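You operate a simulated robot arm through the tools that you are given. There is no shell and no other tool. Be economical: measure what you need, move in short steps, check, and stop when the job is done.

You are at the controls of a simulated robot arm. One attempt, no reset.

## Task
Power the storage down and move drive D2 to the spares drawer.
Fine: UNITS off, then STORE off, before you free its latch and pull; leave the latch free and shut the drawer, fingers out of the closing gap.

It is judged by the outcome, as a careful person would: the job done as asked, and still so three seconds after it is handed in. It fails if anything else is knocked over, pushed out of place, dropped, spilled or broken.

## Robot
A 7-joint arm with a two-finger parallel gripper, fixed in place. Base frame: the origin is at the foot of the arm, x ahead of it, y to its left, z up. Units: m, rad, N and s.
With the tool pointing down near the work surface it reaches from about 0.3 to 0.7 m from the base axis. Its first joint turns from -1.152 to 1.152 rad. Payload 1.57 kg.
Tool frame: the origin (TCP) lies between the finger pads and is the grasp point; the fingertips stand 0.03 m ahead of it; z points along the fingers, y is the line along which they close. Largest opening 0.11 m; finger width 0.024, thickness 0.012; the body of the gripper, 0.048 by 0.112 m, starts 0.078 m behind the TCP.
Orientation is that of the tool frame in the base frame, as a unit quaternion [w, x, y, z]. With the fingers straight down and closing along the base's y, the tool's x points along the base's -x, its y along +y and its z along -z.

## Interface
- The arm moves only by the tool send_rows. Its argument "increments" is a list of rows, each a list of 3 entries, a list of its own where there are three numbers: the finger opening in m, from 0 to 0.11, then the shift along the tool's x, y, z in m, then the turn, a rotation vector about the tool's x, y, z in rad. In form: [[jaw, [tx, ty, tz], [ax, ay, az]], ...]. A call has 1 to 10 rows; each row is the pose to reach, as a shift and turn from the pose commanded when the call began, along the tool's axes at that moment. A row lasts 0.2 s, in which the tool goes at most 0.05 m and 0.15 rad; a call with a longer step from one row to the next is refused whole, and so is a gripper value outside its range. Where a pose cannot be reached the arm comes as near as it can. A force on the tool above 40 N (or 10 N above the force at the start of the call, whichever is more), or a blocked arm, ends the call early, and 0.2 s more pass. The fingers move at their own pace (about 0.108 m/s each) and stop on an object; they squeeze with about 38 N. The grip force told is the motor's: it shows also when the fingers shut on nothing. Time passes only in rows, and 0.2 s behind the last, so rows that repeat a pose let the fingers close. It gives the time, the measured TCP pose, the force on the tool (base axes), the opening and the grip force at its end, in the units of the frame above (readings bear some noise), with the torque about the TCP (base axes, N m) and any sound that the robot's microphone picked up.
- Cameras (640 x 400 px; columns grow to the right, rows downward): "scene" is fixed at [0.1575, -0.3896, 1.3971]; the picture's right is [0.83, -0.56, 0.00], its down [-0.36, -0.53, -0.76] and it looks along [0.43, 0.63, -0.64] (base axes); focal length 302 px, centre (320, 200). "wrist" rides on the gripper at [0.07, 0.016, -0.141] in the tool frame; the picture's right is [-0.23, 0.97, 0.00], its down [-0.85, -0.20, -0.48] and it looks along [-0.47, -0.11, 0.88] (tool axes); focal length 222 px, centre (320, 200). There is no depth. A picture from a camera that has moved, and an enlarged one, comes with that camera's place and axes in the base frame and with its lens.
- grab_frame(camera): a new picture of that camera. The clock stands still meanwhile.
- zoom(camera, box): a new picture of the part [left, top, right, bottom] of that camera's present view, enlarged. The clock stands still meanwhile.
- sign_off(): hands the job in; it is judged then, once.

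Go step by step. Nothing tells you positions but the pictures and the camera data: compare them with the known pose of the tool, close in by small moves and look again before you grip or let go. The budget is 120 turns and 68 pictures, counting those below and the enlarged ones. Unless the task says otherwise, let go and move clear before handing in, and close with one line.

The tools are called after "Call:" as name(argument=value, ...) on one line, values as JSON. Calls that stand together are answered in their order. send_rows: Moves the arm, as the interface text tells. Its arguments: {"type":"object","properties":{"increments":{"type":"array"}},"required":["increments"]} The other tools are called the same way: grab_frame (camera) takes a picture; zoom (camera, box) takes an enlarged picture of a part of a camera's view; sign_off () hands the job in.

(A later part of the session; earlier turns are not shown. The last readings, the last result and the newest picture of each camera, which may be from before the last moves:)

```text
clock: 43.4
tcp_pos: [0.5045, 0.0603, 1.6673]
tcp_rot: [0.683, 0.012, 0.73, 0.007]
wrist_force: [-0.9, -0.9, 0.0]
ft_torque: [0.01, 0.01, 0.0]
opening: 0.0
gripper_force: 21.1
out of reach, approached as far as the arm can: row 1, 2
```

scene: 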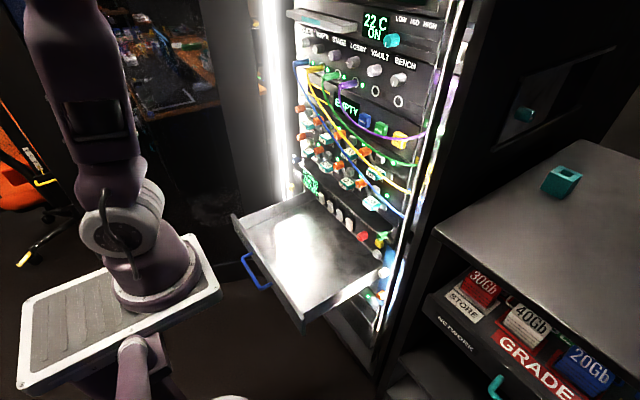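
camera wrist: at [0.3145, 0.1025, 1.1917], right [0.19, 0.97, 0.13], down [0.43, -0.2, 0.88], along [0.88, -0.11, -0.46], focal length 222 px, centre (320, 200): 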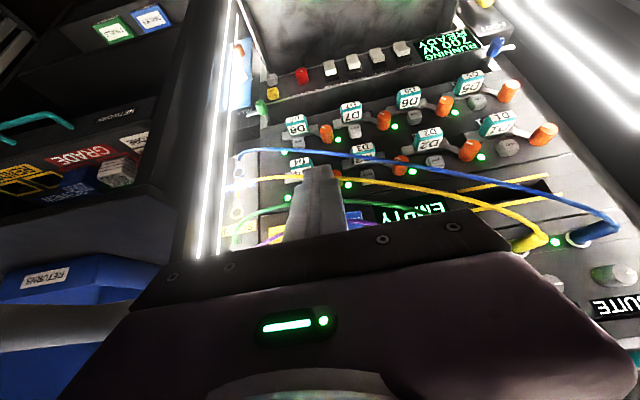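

Forward works with the tool pitched up. Now I test bending the elbow by moving down at this x.

Call:
send_rows(increments=[[0, [0.03, 0.0, 0.0], [0, 0, 0]], [0, [0.06, 0, -0.005], [0, 0, 0]], [0, [0.09, 0, -0.01], [0, 0, 0]], [0, [0.12, 0, -0.02], [0, 0, 0]]])

Call:
grab_frame(camera="scene")

```text
clock: 44.4
tcp_pos: [0.5049, 0.0625, 1.6669]
tcp_rot: [0.682, 0.009, 0.731, 0.009]
wrist_force: [0.0, 0.2, 0.7]
ft_torque: [0.01, -0.01, -0.01]
opening: 0.0
gripper_force: 21.4
out of reach, approached as far as the arm can: row 1, 2, 3, 4
```

```text
32 pictures are left
```

scene: 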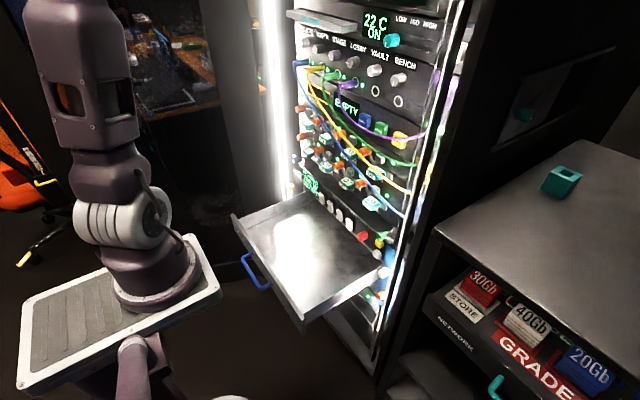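

The elbow now appears bent toward the back with the wrist at its limit. I'll test by pitching the tool upward and moving down.

Call:
send_rows(increments=[[0, [0, 0, -0.03], [0, -0.15, 0]], [0, [0, 0, -0.06], [0, -0.3, 0]], [0, [0.0, 0, -0.09], [0, -0.45, 0]], [0, [0.0, 0, -0.12], [0, -0.6, 0]]])

Call:
send_rows(increments=[[0, [0.03, 0, 0.02], [0, 0, 0]], [0, [0.06, 0, 0.04], [0, 0, 0]], [0, [0.09, 0, 0.06], [0, 0, 0]]])

Call:
grab_frame(camera="scene")

```text
clock: 45.4
tcp_pos: [0.4177, 0.0373, 1.8151]
tcp_rot: [0.868, 0.01, 0.497, 0.007]
wrist_force: [-0.9, 0.3, 1.0]
ft_torque: [0.0, 0.07, 0.0]
opening: 0.0
gripper_force: 21.6
out of reach, approached as far as the arm can: row 1, 2, 3, 4
```

```text
clock: 46.2
tcp_pos: [0.5178, 0.0382, 1.7651]
tcp_rot: [0.867, 0.012, 0.498, 0.006]
wrist_force: [-0.6, -0.4, 0.1]
ft_torque: [0.02, -0.02, -0.02]
opening: 0.0
gripper_force: 21.8
out of reach, approached as far as the arm can: row 1
```

```text
31 pictures are left
```

scene: 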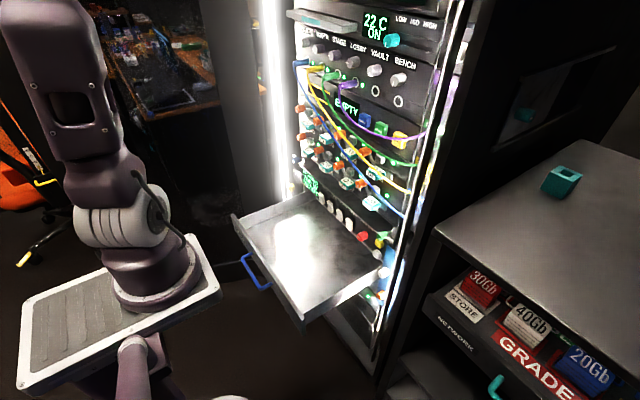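

That freed it: rows now are reached and joint 1 has turned to the positive side. I'll continue downward keeping the tool pitched, then gradually level it.

Call:
send_rows(increments=[[0, [0.035, 0, -0.02], [0, 0, 0]], [0, [0.07, 0, -0.04], [0, 0.05, 0]], [0, [0.105, 0, -0.06], [0, 0.1, 0]], [0, [0.14, 0, -0.08], [0, 0.15, 0]]])

Call:
send_rows(increments=[[0, [0.03, 0, -0.02], [0, 0.1, 0]], [0, [0.06, 0, -0.04], [0, 0.2, 0]], [0, [0.09, 0, -0.06], [0, 0.3, 0]], [0, [0.12, 0, -0.08], [0, 0.4, 0]]])

Call:
grab_frame(camera="scene")

```text
clock: 47.2
tcp_pos: [0.5193, 0.0429, 1.6031]
tcp_rot: [0.828, 0.011, 0.56, 0.008]
wrist_force: [1.5, 0.6, -0.7]
ft_torque: [-0.01, -0.01, -0.02]
opening: 0.0
gripper_force: 21.2
out of reach, approached as far as the arm can: row 1
```

```text
clock: 48.2
tcp_pos: [0.4888, 0.0459, 1.4609]
tcp_rot: [0.7, 0.01, 0.714, 0.009]
wrist_force: [0.3, -0.1, 0.4]
ft_torque: [-0.03, 0.02, -0.04]
opening: 0.0002
gripper_force: 21.4
```

```text
30 pictures are left
```

scene: 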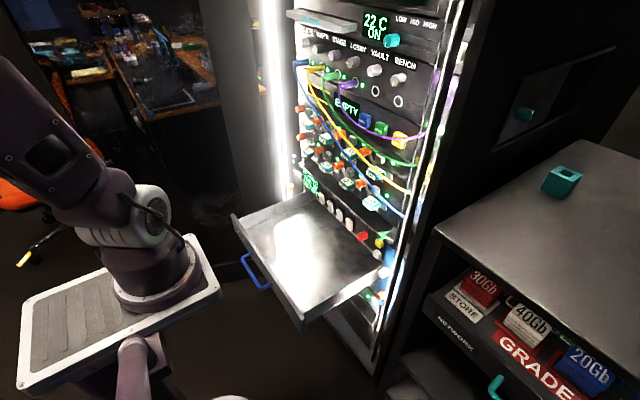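

Everything is reachable now, with a natural elbow. Continuing straight down to z≈1.05.

Call:
send_rows(increments=[[0, [0.045, 0.005, -0.005], [0, 0, 0]], [0, [0.09, 0.01, -0.01], [0, 0, 0]], [0, [0.135, 0.015, -0.015], [0, 0, 0]], [0, [0.18, 0.02, -0.02], [0, 0, 0]], [0, [0.225, 0.025, -0.025], [0, 0, 0]], [0, [0.27, 0.03, -0.03], [0, 0, 0]], [0, [0.315, 0.035, -0.035], [0, 0, 0]], [0, [0.36, 0.04, -0.04], [0, 0, 0]]])

Call:
grab_frame(camera="scene")

```text
clock: 50.0
tcp_pos: [0.5498, 0.165, 1.1122]
tcp_rot: [0.701, 0.01, 0.713, 0.009]
wrist_force: [-0.1, 0.1, -0.9]
ft_torque: [0.01, -0.08, 0.01]
opening: 0.0001
gripper_force: 21.4
out of reach, approached as far as the arm can: row 3, 4, 5, 6, 7, 8
```

```text
29 pictures are left
```

scene: 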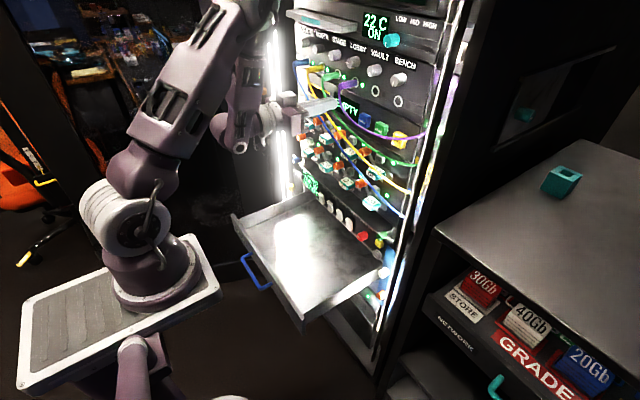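

The arm is now in a proper forward posture (elbow high), though it swung closer to the rack than asked. I'll retract straight back first.

Call:
send_rows(increments=[[0, [0, 0, -0.02], [0, 0, 0]], [0, [0, 0, -0.04], [0, 0, 0]], [0, [0, 0, -0.06], [0, 0, 0]], [0, [0, 0, -0.08], [0, 0, 0]]])

Call:
grab_frame(camera="wrist")

```text
clock: 51.0
tcp_pos: [0.5156, 0.21, 1.1116]
tcp_rot: [0.7, 0.009, 0.714, 0.011]
wrist_force: [0.0, -0.4, 0.3]
ft_torque: [-0.01, 0.02, 0.03]
opening: 0.0
gripper_force: 21.1
out of reach, approached as far as the arm can: row 1, 2, 3, 4
```

```text
28 pictures are left
camera wrist: at [0.3734, 0.2279, 1.044], right [0.0, 0.97, 0.25], down [-0.46, -0.22, 0.86], along [0.89, -0.12, 0.45], focal length 222 px, centre (320, 200)
```

wrist: 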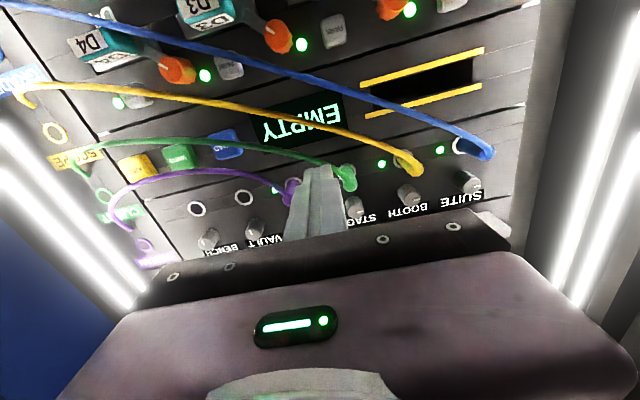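

The cables are undisturbed. Now I'll pitch down about 60° while descending in front of the rack.

Call:
send_rows(increments=[[0, [0.02, 0, -0.01], [0, 0.15, 0]], [0, [0.05, 0, -0.02], [0, 0.3, 0]], [0, [0.09, -0.005, -0.02], [0, 0.45, 0]], [0, [0.13, -0.01, -0.02], [0, 0.6, 0]], [0, [0.17, -0.015, -0.02], [0, 0.75, 0]], [0, [0.21, -0.02, -0.015], [0, 0.9, 0]], [0, [0.25, -0.024, -0.01], [0, 1.03, 0]], [0, [0.29, -0.024, 0.0], [0, 1.03, 0]]])

Call:
grab_frame(camera="wrist")

```text
clock: 52.8
tcp_pos: [0.5108, 0.1944, 0.8185]
tcp_rot: [0.257, 0.004, 0.966, 0.012]
wrist_force: [0.6, 0.5, -0.4]
ft_torque: [-0.03, -0.01, -0.03]
opening: 0.0
gripper_force: 21.1
out of reach, approached as far as the arm can: row 1, 2
```

```text
27 pictures are left
camera wrist: at [0.3804, 0.2081, 0.9063], right [0.2, 0.97, 0.14], down [0.5, -0.22, 0.83], along [0.84, -0.09, -0.53], focal length 222 px, centre (320, 200)
```

wrist: 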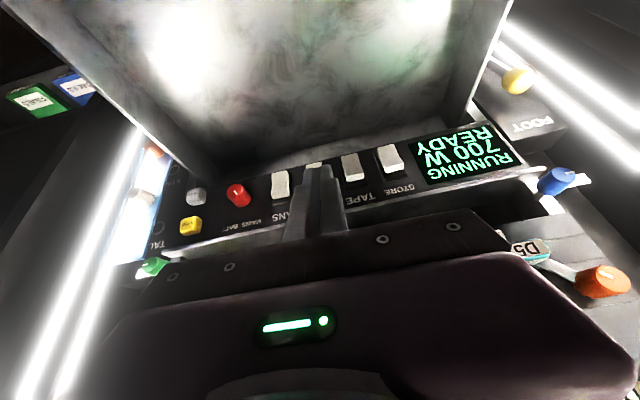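

I can see the switches well. Positions confirmed: UNITS at y≈0.184, top end near (0.622, z 0.733). I'll approach in front of its top and stop just short.

Call:
send_rows(increments=[[0, [-0.007, -0.005, 0.031], [0.01, 0, -0.007]], [0, [-0.014, -0.008, 0.062], [0.021, 0, -0.014]], [0, [-0.02, -0.01, 0.09], [0.021, 0, -0.014]]])

Call:
zoom(camera="scene", box=[270, 150, 430, 250])

Call:
zoom(camera="wrist", box=[200, 60, 440, 210])

```text
clock: 53.6
tcp_pos: [0.5724, 0.1875, 0.7508]
tcp_rot: [0.258, -0.001, 0.966, 0.001]
wrist_force: [0.7, -0.6, 0.3]
ft_torque: [0.0, -0.03, -0.02]
opening: 0.0
gripper_force: 21.7
```

```text
4.00 times, centred on (350, 200) of scene
camera zoom: at [0.1575, -0.3896, 1.3971], right [0.83, -0.56, 0.0], down [-0.36, -0.53, -0.76], along [0.43, 0.63, -0.64], focal length 1209 px, centre (200, 200)
```

zoom: 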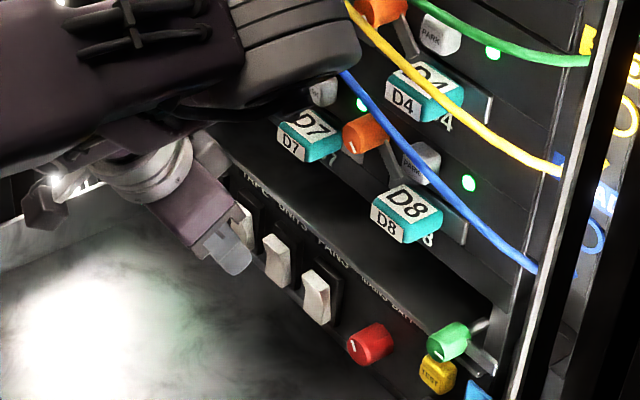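

```text
2.67 times, centred on (320, 135) of wrist
camera zoom: at [0.4422, 0.2022, 0.8389], right [0.19, 0.97, 0.11], down [0.5, -0.2, 0.84], along [0.84, -0.11, -0.53], focal length 592 px, centre (320, 373)
```

zoom: 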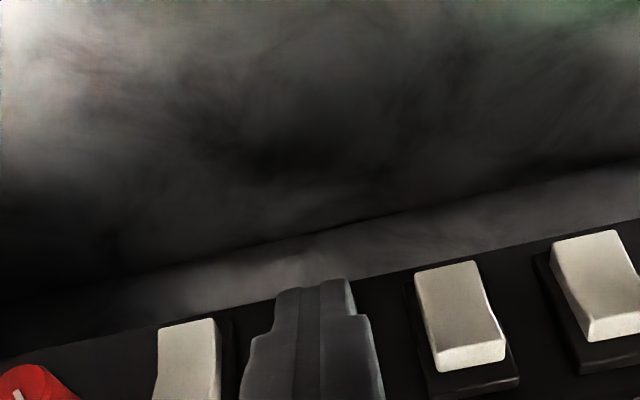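

The fingers are in front of UNITS. Pushing forward slowly along +x at its top end.

Call:
send_rows(increments=[[0, [-0.0069, -0.002, 0.004], [0, 0, 0]], [0, [-0.0139, -0.003, 0.008], [0, 0, 0]], [0, [-0.0208, -0.003, 0.012], [0, 0, 0]], [0, [-0.0277, -0.003, 0.016], [0, 0, 0]]])

```text
clock: 54.5
tcp_pos: [0.5942, 0.1849, 0.7493]
tcp_rot: [0.251, -0.003, 0.968, 0.002]
wrist_force: [-12.2, -1.8, 6.1]
ft_torque: [-0.06, 0.09, -0.06]
opening: 0.0001
gripper_force: 21.3
stopped in row 4: the force on the tool passed its limit at 61 N (the readings are from after the stop); the commanded pose is now the measured one
```

Call:
zoom(camera="scene", box=[290, 170, 386, 230])

Call:
send_rows(increments=[[0, [0.014, 0, -0.008], [0, 0, 0]], [0, [0.035, 0, -0.02], [0, 0, 0]]])

Call:
zoom(camera="wrist", box=[200, 60, 520, 260])

```text
6.67 times, centred on (338, 200) of scene
camera zoom: at [0.1572, -0.3897, 1.3972], right [0.83, -0.56, 0.0], down [-0.36, -0.53, -0.76], along [0.43, 0.63, -0.64], focal length 2015 px, centre (200, 200)
```

zoom: 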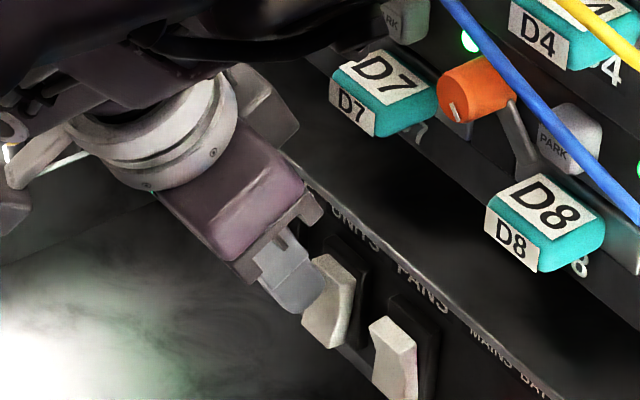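

```text
clock: 55.1
tcp_pos: [0.5543, 0.1838, 0.7484]
tcp_rot: [0.253, -0.003, 0.968, 0.002]
wrist_force: [0.1, -0.5, 0.1]
ft_torque: [-0.01, -0.02, 0.01]
opening: 0.0
gripper_force: 21.3
```

```text
2.00 times, centred on (360, 160) of wrist
camera zoom: at [0.4257, 0.1991, 0.8383], right [0.19, 0.97, 0.11], down [0.51, -0.2, 0.84], along [0.84, -0.1, -0.54], focal length 444 px, centre (240, 280)
```

zoom: 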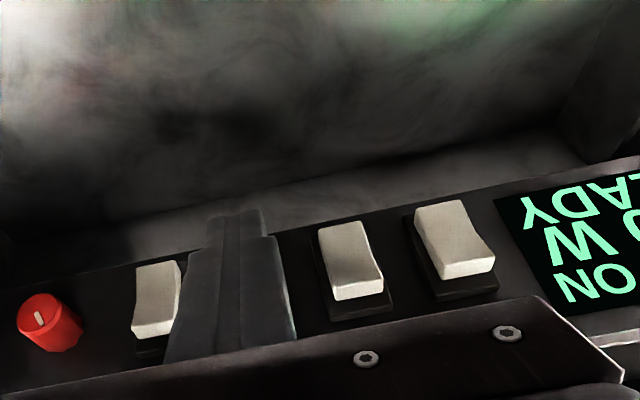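

The force stop came at about the rocker's top edge. I'll move aside to see whether UNITS flipped.

Call:
send_rows(increments=[[0, [0.0, -0.03, -0.02], [0, 0, 0]], [0, [0.0, -0.07, -0.03], [0, 0, 0]]])

Call:
zoom(camera="wrist", box=[240, 80, 520, 255])

```text
clock: 55.7
tcp_pos: [0.5407, 0.1145, 0.7753]
tcp_rot: [0.254, -0.002, 0.967, 0.002]
wrist_force: [-0.3, -0.8, 0.7]
ft_torque: [0.01, -0.01, 0.02]
opening: 0.0001
gripper_force: 21.7
```

```text
2.29 times, centred on (380, 168) of wrist
camera zoom: at [0.4113, 0.1279, 0.8653], right [0.19, 0.97, 0.11], down [0.51, -0.2, 0.83], along [0.84, -0.1, -0.54], focal length 508 px, centre (183, 274)
```

zoom: 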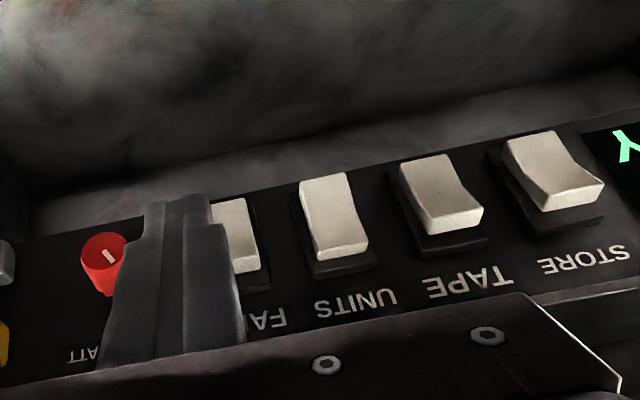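

UNITS hasn't flipped yet; it sits at y≈0.18, top edge z≈0.736. I'll return a bit higher and press more slowly.

Call:
send_rows(increments=[[0, [-0.005, 0.035, 0.01], [0, 0, 0]], [0, [-0.012, 0.0665, 0.02], [0, 0, 0]], [0, [-0.0272, 0.0665, 0.042], [0, 0, 0]]])

Call:
send_rows(increments=[[0, [-0.0026, 0, 0.0015], [0, 0, 0]], [0, [-0.0043, 0, 0.0025], [0, 0, 0]], [0, [-0.006, 0, 0.0035], [0, 0, 0]], [0, [-0.0078, 0, 0.0044], [0, 0, 0]], [0, [-0.0096, 0, 0.0054], [0, 0, 0]], [0, [-0.0113, 0, 0.0064], [0, 0, 0]], [0, [-0.013, 0, 0.0074], [0, 0, 0]], [0, [-0.0148, 0, 0.0083], [0, 0, 0]], [0, [-0.0165, 0, 0.0093], [0, 0, 0]], [0, [-0.0183, 0, 0.0103], [0, 0, 0]]])

```text
clock: 56.5
tcp_pos: [0.584, 0.1797, 0.7527]
tcp_rot: [0.252, -0.001, 0.968, 0.001]
wrist_force: [0.3, -0.6, -0.3]
ft_torque: [0.01, -0.01, 0.04]
opening: 0.0
gripper_force: 20.9
```

```text
clock: 58.1
tcp_pos: [0.5939, 0.1829, 0.7493]
tcp_rot: [0.249, -0.004, 0.969, 0.003]
wrist_force: [-8.9, -2.0, 5.3]
ft_torque: [-0.03, 0.08, -0.07]
opening: 0.0
gripper_force: 21.4
stopped in row 7: the force on the tool passed its limit at 45 N (the readings are from after the stop); the commanded pose is now the measured one
```

Same stop point. I'll back off and compare UNITS closely with its neighbours from the scene camera.

Call:
send_rows(increments=[[0, [0.03, 0, -0.018], [0, 0, 0]], [0, [0.04, -0.04, -0.035], [0, 0, 0]], [0, [0.04, -0.08, -0.05], [0, 0, 0]]])

Call:
zoom(camera="scene", box=[316, 185, 380, 225])

Call:
zoom(camera="wrist", box=[300, 90, 620, 290])

```text
clock: 58.9
tcp_pos: [0.5371, 0.1009, 0.7736]
tcp_rot: [0.25, -0.003, 0.968, 0.003]
wrist_force: [-0.3, -0.1, -0.4]
ft_torque: [0.02, 0.01, 0.02]
opening: 0.0
gripper_force: 20.7
```

```text
10.00 times, centred on (348, 205) of scene
camera zoom: at [0.1576, -0.3896, 1.3971], right [0.83, -0.56, 0.0], down [-0.36, -0.53, -0.76], along [0.43, 0.63, -0.64], focal length 3022 px, centre (40, 150)
```

zoom: 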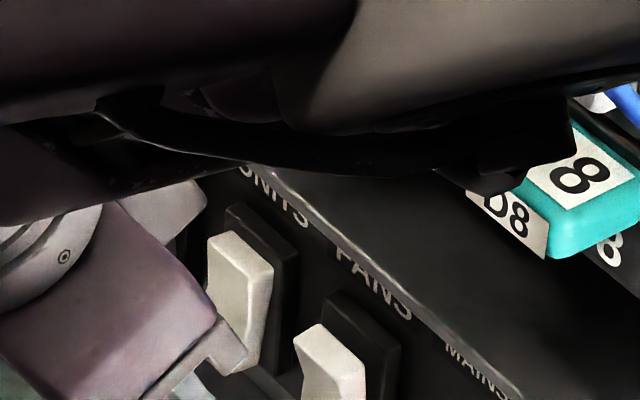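

```text
2.00 times, centred on (460, 190) of wrist
camera zoom: at [0.4083, 0.1154, 0.8636], right [0.19, 0.97, 0.11], down [0.52, -0.2, 0.83], along [0.83, -0.1, -0.54], focal length 444 px, centre (40, 220)
```

zoom: 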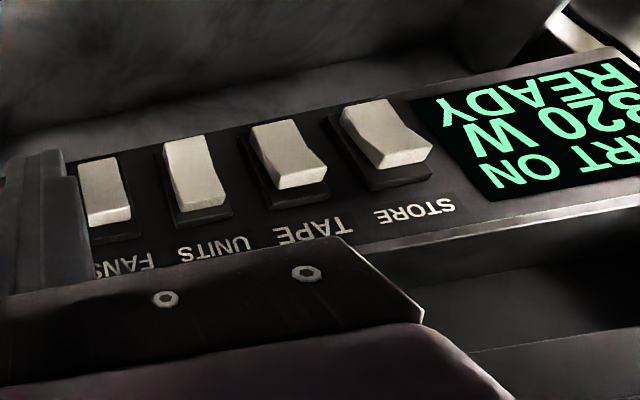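

UNITS is off: the display changed to "PART ON 320 W". Now the same press on STORE (y≈0.289).

Call:
send_rows(increments=[[0, [0, 0.047, 0], [0, 0, 0]], [0, [0, 0.094, 0], [0, 0, 0]], [0, [0, 0.141, 0], [0, 0, 0]], [0, [0, 0.188, 0], [0, 0, 0]], [0, [-0.014, 0.188, 0.02], [0, 0, 0]], [0, [-0.029, 0.188, 0.04], [0, 0, 0]]])

Call:
send_rows(increments=[[0, [-0.0026, 0, 0.0015], [0, 0, 0]], [0, [-0.0043, 0, 0.0025], [0, 0, 0]], [0, [-0.006, 0, 0.0035], [0, 0, 0]], [0, [-0.0078, 0, 0.0044], [0, 0, 0]], [0, [-0.0096, 0, 0.0054], [0, 0, 0]], [0, [-0.0113, 0, 0.0064], [0, 0, 0]], [0, [-0.013, 0, 0.0074], [0, 0, 0]], [0, [-0.0148, 0, 0.0083], [0, 0, 0]], [0, [-0.0165, 0, 0.0093], [0, 0, 0]], [0, [-0.0183, 0, 0.0103], [0, 0, 0]]])

Call:
send_rows(increments=[[0, [0.03, 0, -0.018], [0, 0, 0]], [0, [0.04, -0.04, -0.035], [0, 0, 0]], [0, [0.04, -0.08, -0.05], [0, 0, 0]]])

Call:
zoom(camera="wrist", box=[240, 90, 560, 290])

```text
clock: 60.3
tcp_pos: [0.5838, 0.2898, 0.7563]
tcp_rot: [0.249, -0.004, 0.968, 0.003]
wrist_force: [-0.2, 0.7, 0.6]
ft_torque: [-0.02, 0.03, 0.0]
opening: 0.0
gripper_force: 20.8
```

```text
clock: 62.3
tcp_pos: [0.5976, 0.2902, 0.7563]
tcp_rot: [0.249, -0.003, 0.968, 0.002]
wrist_force: [-16.5, -9.5, 18.9]
ft_torque: [-0.29, -0.05, -0.27]
opening: 0.0
gripper_force: 21.5
stopped in row 10: the force on the tool passed its limit at 46 N (the readings are from after the stop); the commanded pose is now the measured one
```

```text
clock: 63.1
tcp_pos: [0.5414, 0.2079, 0.7789]
tcp_rot: [0.249, -0.003, 0.968, 0.002]
wrist_force: [1.3, -0.1, 0.4]
ft_torque: [0.04, 0.01, 0.03]
opening: 0.0002
gripper_force: 21.2
```

```text
2.00 times, centred on (400, 190) of wrist
camera zoom: at [0.4118, 0.2229, 0.8699], right [0.19, 0.97, 0.11], down [0.52, -0.2, 0.83], along [0.83, -0.1, -0.54], focal length 444 px, centre (160, 220)
```

zoom: 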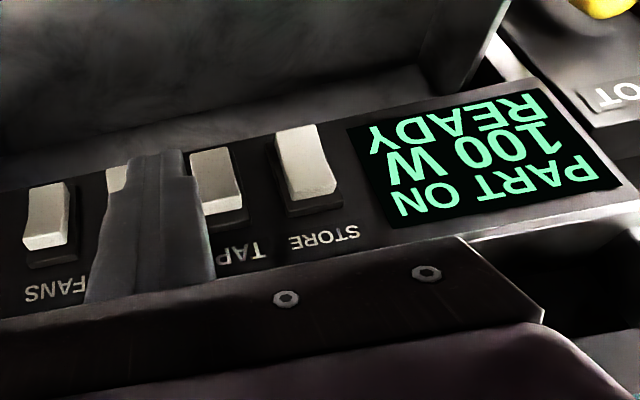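

STORE is off too ("PART ON 100 W"). Now I go up in front of D2, with fingers open, for a close look at its latch.

Call:
send_rows(increments=[[0, [0.01, 0, -0.04], [0, 0, 0]], [0, [0.01, 0, -0.085], [0, 0, 0]], [0.05, [0.0, 0.01, -0.13], [0, -0.1, 0]], [0.11, [-0.01, 0.015, -0.175], [0, -0.22, 0]], [0.11, [-0.018, 0.02, -0.219], [0, -0.35, 0]], [0.11, [-0.018, 0.02, -0.219], [0, -0.35, 0]]])

Call:
grab_frame(camera="wrist")

```text
clock: 64.5
tcp_pos: [0.4512, 0.2269, 0.9814]
tcp_rot: [0.415, -0.002, 0.91, 0.003]
wrist_force: [-0.1, -0.4, -0.8]
ft_torque: [0.01, -0.01, 0.01]
opening: 0.1099
gripper_force: 0.0
```

```text
18 pictures are left
camera wrist: at [0.2998, 0.2418, 1.0204], right [0.14, 0.97, 0.17], down [0.2, -0.2, 0.96], along [0.97, -0.1, -0.22], focal length 222 px, centre (320, 200)
```

wrist: 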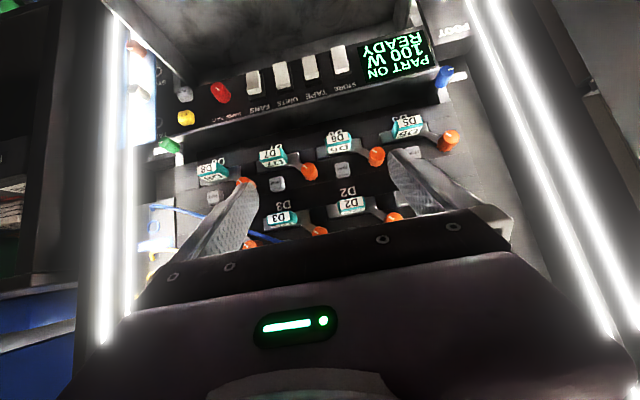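

Call:
zoom(camera="wrist", box=[310, 125, 430, 225])

```text
4.00 times, centred on (370, 175) of wrist
camera zoom: at [0.2998, 0.2418, 1.0204], right [0.14, 0.97, 0.17], down [0.2, -0.2, 0.96], along [0.97, -0.1, -0.22], focal length 888 px, centre (120, 300)
```

zoom: 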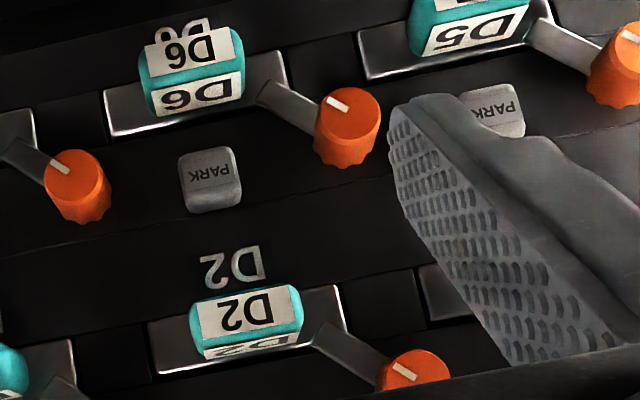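

With the units stopped, the latch is clear: an orange knob at the pivot (about (0.62, 0.305, 0.995)) with a grey lever lying over the drive's upper-left corner. I'll level the tool and line up with that knob.

Call:
send_rows(increments=[[0.11, [-0.01, 0.02, 0.0], [0, -0.13, 0]], [0.09, [-0.02, 0.04, 0.01], [0, -0.26, 0]], [0.07, [-0.03, 0.06, 0.015], [0, -0.39, 0]], [0.06, [-0.04, 0.07, 0.025], [0, -0.52, 0]], [0.05, [-0.05, 0.078, 0.036], [0, -0.63, 0]], [0.05, [-0.05, 0.078, 0.036], [0, -0.63, 0]]])

Call:
grab_frame(camera="wrist")

```text
clock: 65.9
tcp_pos: [0.5099, 0.3064, 0.9939]
tcp_rot: [0.677, -0.001, 0.736, 0.003]
wrist_force: [0.4, -0.4, 0.2]
ft_torque: [0.0, -0.01, 0.03]
opening: 0.05
gripper_force: 0.1
```

```text
16 pictures are left
camera wrist: at [0.3643, 0.3214, 0.9363], right [0.01, 0.97, 0.23], down [-0.4, -0.21, 0.89], along [0.91, -0.1, 0.39], focal length 222 px, centre (320, 200)
```

wrist: 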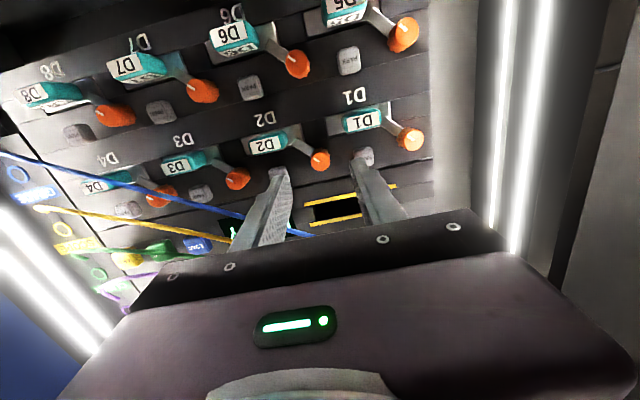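

The D2 knob sits right between the fingertips. I'll level fully and advance to just before it, then check.

Call:
send_rows(increments=[[0.05, [-0.003, -0.001, 0.02], [0, -0.042, 0]], [0.05, [-0.006, -0.001, 0.045], [0, -0.084, 0]], [0.05, [-0.006, -0.001, 0.06], [0, -0.084, 0]]])

Call:
zoom(camera="wrist", box=[220, 90, 420, 215])

```text
clock: 66.7
tcp_pos: [0.5712, 0.3046, 0.9966]
tcp_rot: [0.706, -0.002, 0.708, 0.005]
wrist_force: [0.6, 0.3, -0.4]
ft_torque: [0.01, 0.01, 0.0]
opening: 0.05
gripper_force: 0.0
```

```text
3.20 times, centred on (320, 152) of wrist
camera zoom: at [0.4298, 0.3198, 0.9264], right [-0.01, 0.97, 0.23], down [-0.48, -0.21, 0.86], along [0.88, -0.1, 0.46], focal length 711 px, centre (320, 352)
```

zoom: 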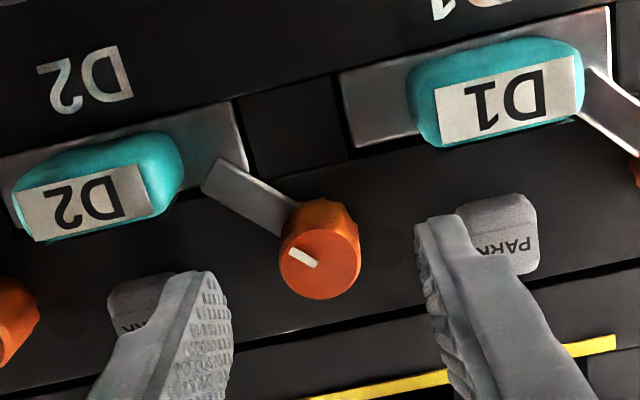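

The knob front is at x≈0.608 and the lever lies behind it near the panel. I'll advance so the pads straddle the knob and close on it.

Call:
send_rows(increments=[[0.05, [0.001, 0, 0.013], [0, 0, 0]], [0.05, [0.002, 0, 0.026], [0, 0, 0]], [0.0, [0.002, 0, 0.026], [0, 0, 0]], [0.0, [0.002, 0, 0.026], [0, 0, 0]], [0.0, [0.002, 0, 0.026], [0, 0, 0]]])

```text
clock: 67.9
tcp_pos: [0.5961, 0.3056, 0.9943]
tcp_rot: [0.707, -0.002, 0.707, 0.003]
wrist_force: [-4.5, -10.8, 0.1]
ft_torque: [0.0, -0.71, -0.55]
opening: 0.0222
gripper_force: 34.5
```

The knob is gripped (22 mm). Now turn it counter-clockwise (lever upward, away from the drive).

Call:
send_rows(increments=[[0.0, [0, 0, 0], [0, 0, -0.1]], [0.0, [0, 0, 0], [0, 0, -0.2]], [0.0, [0, 0, 0], [0, 0, -0.3]], [0.0, [0, 0, 0], [0, 0, -0.4]], [0.0, [0, 0, 0], [0, 0, -0.5]]])

Call:
zoom(camera="wrist", box=[220, 50, 460, 200])

```text
clock: 69.1
tcp_pos: [0.5962, 0.3034, 0.9943]
tcp_rot: [0.685, -0.175, 0.685, -0.175]
wrist_force: [-8.5, -29.6, 12.5]
ft_torque: [0.11, 0.02, -0.83]
opening: 0.0218
gripper_force: 35.3
```

```text
2.67 times, centred on (340, 125) of wrist
camera zoom: at [0.4558, 0.2837, 0.9249], right [0.0, 0.96, -0.27], down [-0.48, 0.23, 0.85], along [0.88, 0.13, 0.46], focal length 592 px, centre (267, 400)
```

zoom: 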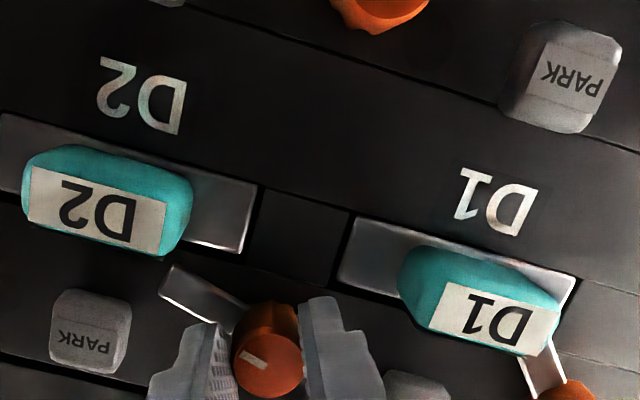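

The lever now clears the plate. I'll relax the side load slightly and keep turning to find the end of its travel.

Call:
send_rows(increments=[[0.0, [0.0006, -0.003, 0], [0, 0, -0.1]], [0.0, [0.0006, -0.003, 0], [0, 0, -0.2]], [0.0, [0.0006, -0.003, 0], [0, 0, -0.3]], [0.0, [0.0006, -0.003, 0], [0, 0, -0.4]], [0.0, [0.0006, -0.003, 0], [0, 0, -0.5]], [0.0, [0.0006, -0.003, 0], [0, 0, -0.6]]])

Call:
zoom(camera="wrist", box=[220, 50, 460, 200])

```text
clock: 70.5
tcp_pos: [0.5968, 0.3013, 0.9961]
tcp_rot: [0.605, -0.369, 0.602, -0.369]
wrist_force: [11.5, -23.1, 18.0]
ft_torque: [0.09, -0.67, 0.14]
opening: 0.0221
gripper_force: 35.3
```

```text
2.67 times, centred on (340, 125) of wrist
camera zoom: at [0.4559, 0.2465, 0.9488], right [0.0, 0.65, -0.76], down [-0.48, 0.67, 0.57], along [0.88, 0.37, 0.31], focal length 592 px, centre (267, 400)
```

zoom: 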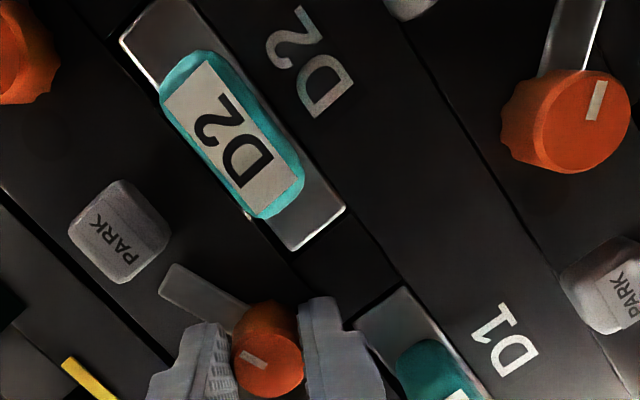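

Call:
send_rows(increments=[[0.0, [0.0018, -0.003, 0], [0, 0, -0.1]], [0.0, [0.0018, -0.003, 0], [0, 0, -0.2]], [0.0, [0.0018, -0.003, 0], [0, 0, -0.3]], [0.0, [0.0018, -0.003, 0], [0, 0, -0.4]], [0.0, [0.0018, -0.003, 0], [0, 0, -0.47]]])

```text
clock: 71.7
tcp_pos: [0.5941, 0.3023, 0.9978]
tcp_rot: [0.504, -0.501, 0.498, -0.496]
wrist_force: [17.2, 6.1, 20.5]
ft_torque: [0.06, -0.39, 0.93]
opening: 0.022
gripper_force: 34.8
```

The lever has been turned about 90° with no stop and is well clear. I'll release the knob, retract, and roll the tool back level.

Call:
send_rows(increments=[[0.05, [0, 0, 0], [0, 0, 0]], [0.05, [0, 0, 0], [0, 0, 0]], [0.05, [0, 0, -0.03], [0, 0, 0]], [0.05, [0, 0, -0.06], [0, 0, 0]], [0.05, [0, 0, -0.075], [0, 0, 0.15]], [0.05, [0, 0, -0.075], [0, 0, 0.3]], [0.05, [0, 0, -0.075], [0, 0, 0.45]], [0.06, [0, 0, -0.075], [0, 0, 0.6]], [0.06, [0, 0, -0.075], [0, 0, 0.75]], [0.06, [0, 0, -0.075], [0, 0, 0.9]]])

Call:
send_rows(increments=[[0.06, [0, 0, 0], [0, 0, 0.15]], [0.06, [0, 0, 0], [0, 0, 0.3]], [0.06, [0, 0, 0], [0, 0, 0.45]], [0.06, [0, 0, 0], [0, 0, 0.6]], [0.06, [0, 0, 0], [0, 0, 0.67]]])

```text
clock: 73.9
tcp_pos: [0.5211, 0.3, 0.9957]
tcp_rot: [0.669, -0.234, 0.668, -0.229]
wrist_force: [-0.6, 0.1, -0.6]
ft_torque: [-0.01, 0.0, -0.02]
opening: 0.0599
gripper_force: 0.0
```

```text
clock: 75.1
tcp_pos: [0.5213, 0.2991, 0.996]
tcp_rot: [0.707, 0.0, 0.708, 0.004]
wrist_force: [0.8, 0.2, 0.3]
ft_torque: [-0.01, -0.02, 0.0]
opening: 0.0602
gripper_force: 0.1
```

Now shift across to line up with D2's handle.

Call:
send_rows(increments=[[0.06, [0.016, -0.025, 0], [0, 0, 0]], [0.06, [0.031, -0.049, 0], [0, 0, 0]]])

Call:
zoom(camera="wrist", box=[200, 60, 440, 210])

```text
clock: 75.7
tcp_pos: [0.5446, 0.2635, 0.97]
tcp_rot: [0.706, -0.002, 0.708, 0.003]
wrist_force: [1.0, -0.2, -0.6]
ft_torque: [0.03, -0.01, 0.0]
opening: 0.0598
gripper_force: 0.1
out of reach, approached as far as the arm can: row 1, 2
```

```text
2.67 times, centred on (320, 135) of wrist
camera zoom: at [0.4028, 0.279, 0.9013], right [-0.01, 0.97, 0.23], down [-0.47, -0.2, 0.86], along [0.88, -0.1, 0.46], focal length 592 px, centre (320, 373)
```

zoom: 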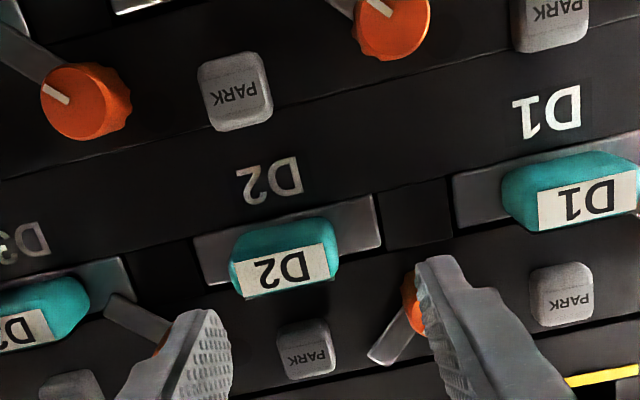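

D2's lever is pointing up, clear of the drive. Before gripping, I'll test how far back I can go at this height with the tool pitched about 33°, since I'll have to pull straight back.

Call:
send_rows(increments=[[0.07, [0, 0, -0.02], [0, 0.15, 0]], [0.07, [0, -0.004, -0.045], [0, 0.3, 0]], [0.07, [0.002, -0.008, -0.07], [0, 0.45, 0]], [0.07, [0.005, -0.013, -0.09], [0, 0.58, 0]]])

Call:
send_rows(increments=[[0.07, [0.011, 0, -0.0168], [0, 0, 0]], [0.07, [0.022, 0, -0.0336], [0, 0, 0]], [0.07, [0.033, 0, -0.0504], [0, 0, 0]], [0.07, [0.044, 0, -0.0672], [0, 0, 0]], [0.07, [0.0545, 0, -0.084], [0, 0, 0]]])

```text
clock: 76.7
tcp_pos: [0.4553, 0.25, 0.9653]
tcp_rot: [0.474, -0.003, 0.88, 0.002]
wrist_force: [0.2, 0.0, -0.5]
ft_torque: [-0.01, -0.02, 0.04]
opening: 0.0701
gripper_force: 0.0
```

```text
clock: 77.9
tcp_pos: [0.3768, 0.2741, 0.9765]
tcp_rot: [0.474, -0.004, 0.88, 0.003]
wrist_force: [0.2, 0.4, 1.1]
ft_torque: [0.01, -0.04, 0.01]
opening: 0.0699
gripper_force: 0.1
out of reach, approached as far as the arm can: row 2, 3, 4, 5
```

There is a clean straight stroke back to x≈0.43. I'll return and approach D2's handle to just short of it.

Call:
send_rows(increments=[[0.07, [-0.02, -0.005, 0.031], [0, 0, 0]], [0.06, [-0.045, -0.012, 0.07], [0, 0, 0]], [0.056, [-0.07, -0.018, 0.108], [0, 0, 0]], [0.056, [-0.0994, -0.0216, 0.1536], [0, 0, 0]], [0.056, [-0.0994, -0.0216, 0.1536], [0, 0, 0]]])

Call:
zoom(camera="wrist", box=[220, 90, 420, 215])

```text
refused: row 4 steps farther than a row can; nothing moved
```

```text
3.20 times, centred on (320, 152) of wrist
camera zoom: at [0.2216, 0.2896, 0.9956], right [0.12, 0.97, 0.19], down [0.07, -0.2, 0.98], along [0.99, -0.1, -0.09], focal length 711 px, centre (320, 352)
```

zoom: 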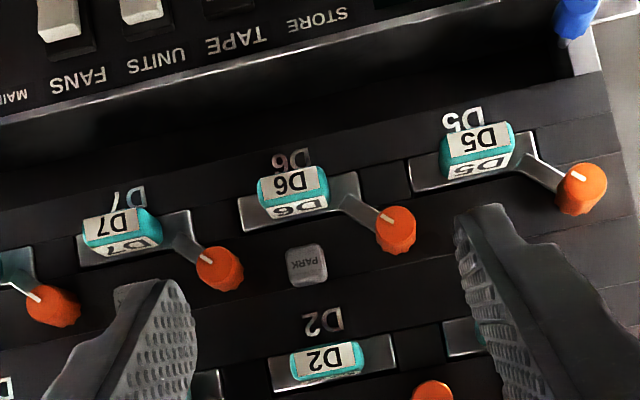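

The call was refused for one long step; I'll resend with finer steps.

Call:
send_rows(increments=[[0.07, [-0.02, -0.005, 0.031], [0, 0, 0]], [0.06, [-0.045, -0.012, 0.07], [0, 0, 0]], [0.056, [-0.065, -0.018, 0.1], [0, 0, 0]], [0.056, [-0.085, -0.0216, 0.13], [0, 0, 0]], [0.056, [-0.0994, -0.0216, 0.1536], [0, 0, 0]]])

Call:
zoom(camera="wrist", box=[220, 90, 420, 215])

```text
clock: 79.1
tcp_pos: [0.5631, 0.2539, 0.9733]
tcp_rot: [0.476, -0.002, 0.88, 0.002]
wrist_force: [-0.5, -0.4, 0.4]
ft_torque: [0.02, -0.01, 0.04]
opening: 0.056
gripper_force: 0.0
```

```text
3.20 times, centred on (320, 152) of wrist
camera zoom: at [0.4062, 0.268, 0.9921], right [0.12, 0.97, 0.19], down [0.07, -0.2, 0.98], along [0.99, -0.1, -0.09], focal length 711 px, centre (320, 352)
```

zoom: 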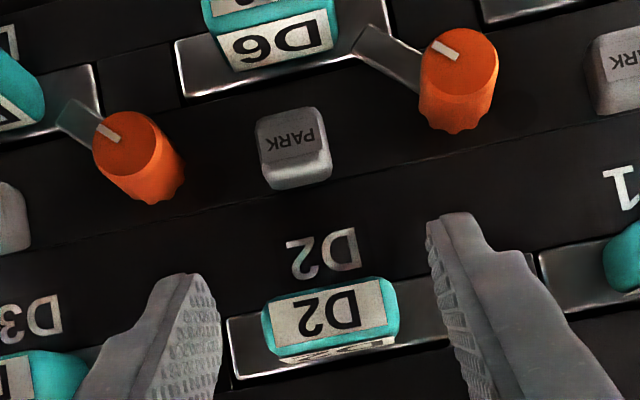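

The handle is centred between the fingers. Advancing 4 cm and closing on it.

Call:
send_rows(increments=[[0.056, [-0.0106, -0.001, 0.017], [0, 0, 0]], [0.056, [-0.0212, -0.0015, 0.034], [0, 0, 0]], [0.0, [-0.0212, -0.0015, 0.034], [0, 0, 0]], [0.0, [-0.0212, -0.0015, 0.034], [0, 0, 0]], [0.0, [-0.0212, -0.0015, 0.034], [0, 0, 0]]])

```text
clock: 80.3
tcp_pos: [0.6001, 0.2527, 0.9727]
tcp_rot: [0.474, -0.002, 0.88, 0.003]
wrist_force: [0.9, 0.2, 0.6]
ft_torque: [-0.07, 0.04, -0.08]
opening: 0.0395
gripper_force: 37.7
```

Gripped at 39.5 mm. Now pull straight back along −x.

Call:
send_rows(increments=[[0.0, [0.0055, 0, -0.00835], [0, 0, 0]], [0.0, [0.011, 0, -0.0167], [0, 0, 0]], [0.0, [0.0165, 0, -0.025], [0, 0, 0]], [0.0, [0.022, 0, -0.0334], [0, 0, 0]], [0.0, [0.033, 0, -0.05], [0, 0, 0]], [0.0, [0.044, 0, -0.0668], [0, 0, 0]]])

Call:
grab_frame(camera="scene")

```text
clock: 81.7
tcp_pos: [0.5196, 0.2509, 0.9736]
tcp_rot: [0.474, -0.002, 0.88, 0.003]
wrist_force: [-0.1, 0.1, -0.3]
ft_torque: [0.0, 0.13, 0.03]
opening: 0.0391
gripper_force: 37.8
```

```text
9 pictures are left
```

scene: 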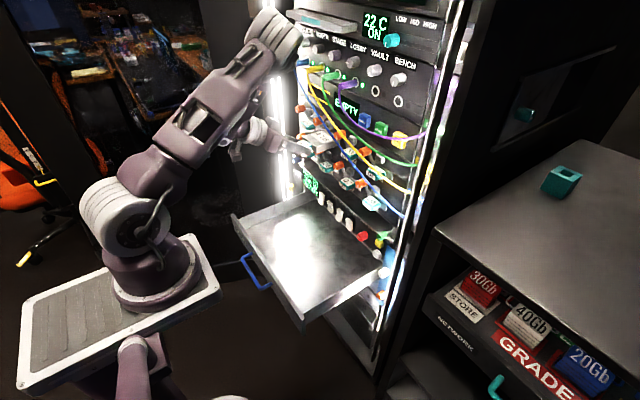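

Call:
zoom(camera="scene", box=[270, 110, 366, 170])

```text
6.67 times, centred on (318, 140) of scene
camera zoom: at [0.1575, -0.3896, 1.3971], right [0.83, -0.56, 0.0], down [-0.36, -0.53, -0.76], along [0.43, 0.63, -0.64], focal length 2015 px, centre (333, 600)
```

zoom: 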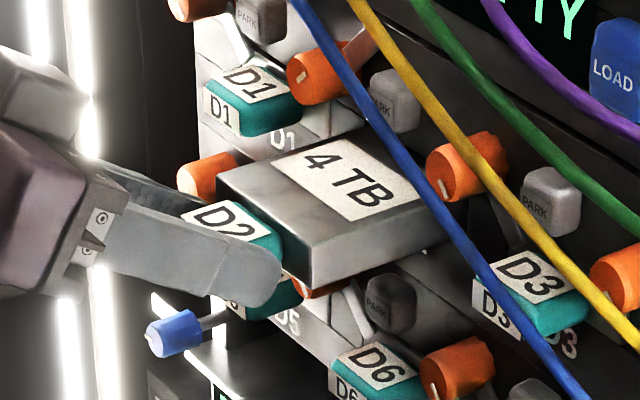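

The drive (a grey "4 TB" box) is sliding out cleanly. Continue pulling.

Call:
send_rows(increments=[[0.0, [0.011, 0, -0.0167], [0, 0, 0]], [0.0, [0.022, 0, -0.0334], [0, 0, 0]], [0.0, [0.033, 0, -0.05], [0, 0, 0]], [0.0, [0.044, 0, -0.0668], [0, 0, 0]]])

Call:
zoom(camera="scene", box=[230, 110, 358, 190])

```text
clock: 82.7
tcp_pos: [0.4394, 0.2499, 0.9738]
tcp_rot: [0.475, -0.001, 0.88, 0.002]
wrist_force: [-0.4, 1.1, 0.9]
ft_torque: [0.0, 0.15, 0.02]
opening: 0.0394
gripper_force: 37.8
```

```text
5.00 times, centred on (294, 150) of scene
camera zoom: at [0.1575, -0.3896, 1.3971], right [0.83, -0.56, 0.0], down [-0.36, -0.53, -0.76], along [0.43, 0.63, -0.64], focal length 1511 px, centre (450, 450)
```

zoom: 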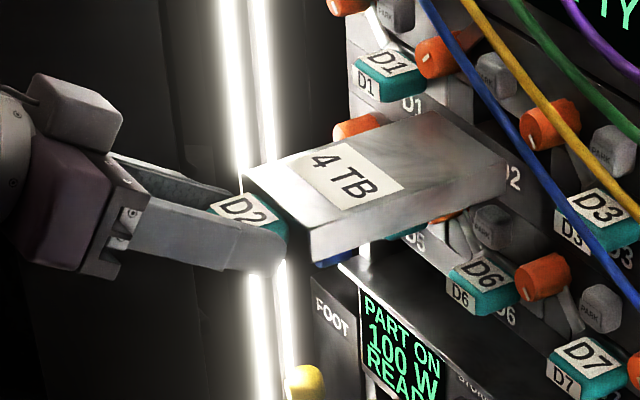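

The drive is fully out (about 12.5 cm long, rear at x≈0.60). To lay it flat low in the drawer without hitting the wrist limit, I'll swing the tool to point toward +y while keeping the drive level.

Call:
send_rows(increments=[[0, [0.0055, -0.005, -0.0083], [-0.1, 0, -0.066]], [0, [0.0055, -0.015, -0.0083], [-0.217, 0, -0.143]], [0, [0.0055, -0.03, -0.0083], [-0.334, 0, -0.22]], [0, [0.0027, -0.04, -0.0042], [-0.451, 0, -0.297]], [0, [0, -0.04, 0], [-0.568, 0, -0.374]], [0, [-0.0027, -0.04, 0.0042], [-0.685, 0, -0.451]], [0, [-0.0055, -0.04, 0.0083], [-0.801, 0, -0.528]], [0, [-0.011, -0.04, 0.0167], [-0.918, 0, -0.606]], [0, [-0.0165, -0.04, 0.025], [-1.035, 0, -0.683]], [0, [-0.022, -0.04, 0.0334], [-1.152, 0, -0.76]]])

```text
clock: 83.6
tcp_pos: [0.4692, 0.2496, 0.9617]
tcp_rot: [0.451, -0.201, 0.864, 0.1]
wrist_force: [-10.8, -16.6, -5.0]
ft_torque: [-0.42, 1.12, -2.1]
opening: 0.0429
gripper_force: 37.9
out of reach, approached as far as the arm can: row 1, 2, 3, 4
stopped in row 4: the force on the tool passed its limit at 55 N (the readings are from after the stop); the commanded pose is now the measured one
```

The wrist couldn't follow, drifted forward, and the drive touched the rack. I stop and look before doing anything.

Call:
zoom(camera="scene", box=[230, 100, 374, 190])

```text
4.44 times, centred on (302, 145) of scene
camera zoom: at [0.1573, -0.39, 1.397], right [0.83, -0.56, 0.0], down [-0.36, -0.53, -0.77], along [0.43, 0.63, -0.64], focal length 1343 px, centre (400, 444)
```

zoom: 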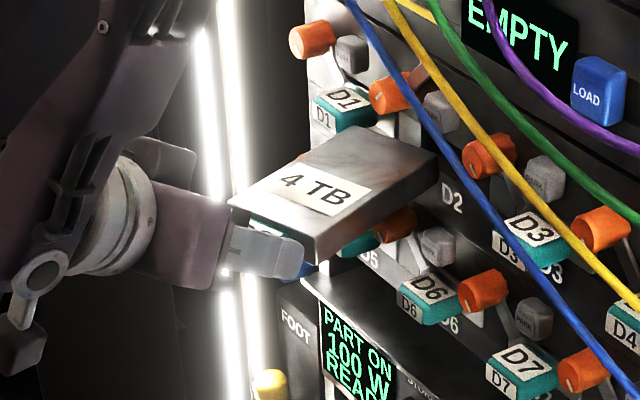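

The drive's rear has swung against the D1 side. I'll back straight away from the rack with a slight nose-down pitch, which the wrist can follow.

Call:
send_rows(increments=[[0, [0.008, -0.001, -0.012], [0, 0.02, 0]], [0, [0.017, -0.003, -0.024], [0, 0.07, 0]], [0, [0.025, -0.004, -0.036], [0, 0.14, 0]], [0, [0.0334, -0.005, -0.0476], [0, 0.21, 0]]])

```text
clock: 84.6
tcp_pos: [0.4304, 0.2533, 0.965]
tcp_rot: [0.362, -0.212, 0.905, 0.077]
wrist_force: [-0.7, 0.4, -0.4]
ft_torque: [-0.08, 0.12, -0.05]
opening: 0.0396
gripper_force: 37.9
out of reach, approached as far as the arm can: row 1, 2, 3, 4
```

Clear again, drive still gripped. Turning the other way (toward −y) should give the wrist more bend, so I'll back off slightly and swing clockwise about the vertical.

Call:
send_rows(increments=[[0, [0.0065, 0.0055, -0.0096], [0, 0, 0]], [0, [0.0129, 0.011, -0.0192], [0.069, 0, 0.073]], [0, [0.0129, 0.011, -0.0192], [0.165, 0.003, 0.175]], [0, [0.0129, 0.011, -0.0192], [0.26, 0.005, 0.277]], [0, [0.0129, 0.011, -0.0192], [0.358, 0.007, 0.379]]])

```text
clock: 85.8
tcp_pos: [0.4075, 0.2531, 0.9705]
tcp_rot: [0.369, 0.03, 0.929, -0.017]
wrist_force: [-0.3, -0.3, -0.1]
ft_torque: [0.05, 0.1, 0.03]
opening: 0.0391
gripper_force: 38.4
out of reach, approached as far as the arm can: row 1, 2, 3
```

Call:
send_rows(increments=[[0, [0, 0, 0], [0.096, 0.001, 0.102]], [0, [0, 0, 0], [0.192, 0.003, 0.204]], [0, [0, 0, 0], [0.288, 0.004, 0.306]], [0, [0, 0, 0], [0.385, 0.006, 0.408]], [0, [0, 0, 0], [0.481, 0.007, 0.51]]])

Call:
send_rows(increments=[[0, [0, 0, 0], [0, -0.12, 0]], [0, [0, 0, 0], [0, -0.233, 0]]])

```text
clock: 87.0
tcp_pos: [0.4058, 0.2525, 0.971]
tcp_rot: [0.341, 0.346, 0.862, -0.142]
wrist_force: [1.0, 0.6, -0.8]
ft_torque: [0.1, 0.07, 0.0]
opening: 0.0393
gripper_force: 38.1
```

```text
clock: 87.6
tcp_pos: [0.4057, 0.254, 0.9711]
tcp_rot: [0.439, 0.327, 0.817, -0.18]
wrist_force: [0.7, 0.0, 0.2]
ft_torque: [0.12, 0.13, 0.0]
opening: 0.0395
gripper_force: 37.8
```

Level, no limits hit, with the drive pointing diagonally toward −y. I'll tilt it slightly nose-down, move over the drawer interior and start descending.

Call:
send_rows(increments=[[0, [0.0031, 0.008, 0.0256], [0.03, 0.057, 0.02]], [0, [0.0061, 0.016, 0.0512], [0.06, 0.114, 0.039]], [0, [0.0092, 0.0239, 0.0768], [0.088, 0.17, 0.058]], [0, [0.0426, 0.0239, 0.0988], [0.088, 0.17, 0.058]], [0, [0.076, 0.0239, 0.1208], [0.088, 0.17, 0.058]], [0, [0.1094, 0.0239, 0.1428], [0.088, 0.17, 0.058]]])

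Call:
grab_frame(camera="scene")

```text
clock: 89.0
tcp_pos: [0.4652, 0.2271, 0.802]
tcp_rot: [0.359, 0.383, 0.833, -0.175]
wrist_force: [-0.4, -0.2, -0.4]
ft_torque: [0.13, 0.08, -0.02]
opening: 0.0396
gripper_force: 37.9
```

```text
5 pictures are left
```

scene: 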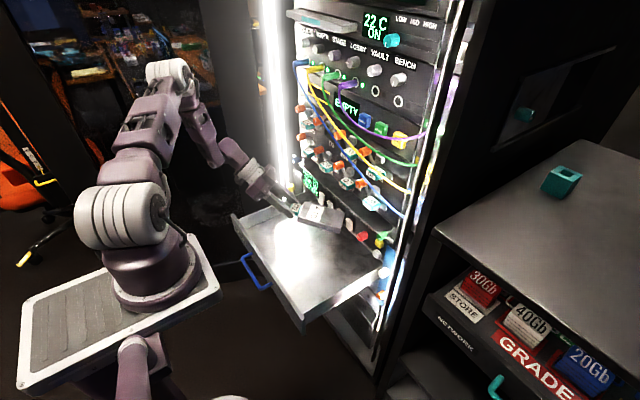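

The drive is over the drawer. Descending further, slowly near the floor.

Call:
send_rows(increments=[[0, [0.022, 0.0005, 0.0204], [0, 0, 0]], [0, [0.0439, 0.001, 0.0409], [0, 0, 0]], [0, [0.0659, 0.0015, 0.0613], [0, 0, 0]], [0, [0.0732, 0.0017, 0.0681], [0, 0, 0]], [0, [0.0805, 0.0018, 0.0749], [0, 0, 0]], [0, [0.0878, 0.002, 0.0817], [0, 0, 0]], [0, [0.0915, 0.002, 0.0851], [0, 0, 0]], [0, [0.0952, 0.002, 0.0885], [0, 0, 0]], [0, [0.0988, 0.002, 0.0919], [0, 0, 0]], [0, [0.1025, 0.002, 0.0953], [0, 0, 0]]])

```text
clock: 91.2
tcp_pos: [0.4632, 0.2278, 0.6617]
tcp_rot: [0.358, 0.383, 0.833, -0.175]
wrist_force: [-0.4, -0.2, 0.7]
ft_torque: [0.11, 0.11, -0.01]
opening: 0.0391
gripper_force: 38.1
```

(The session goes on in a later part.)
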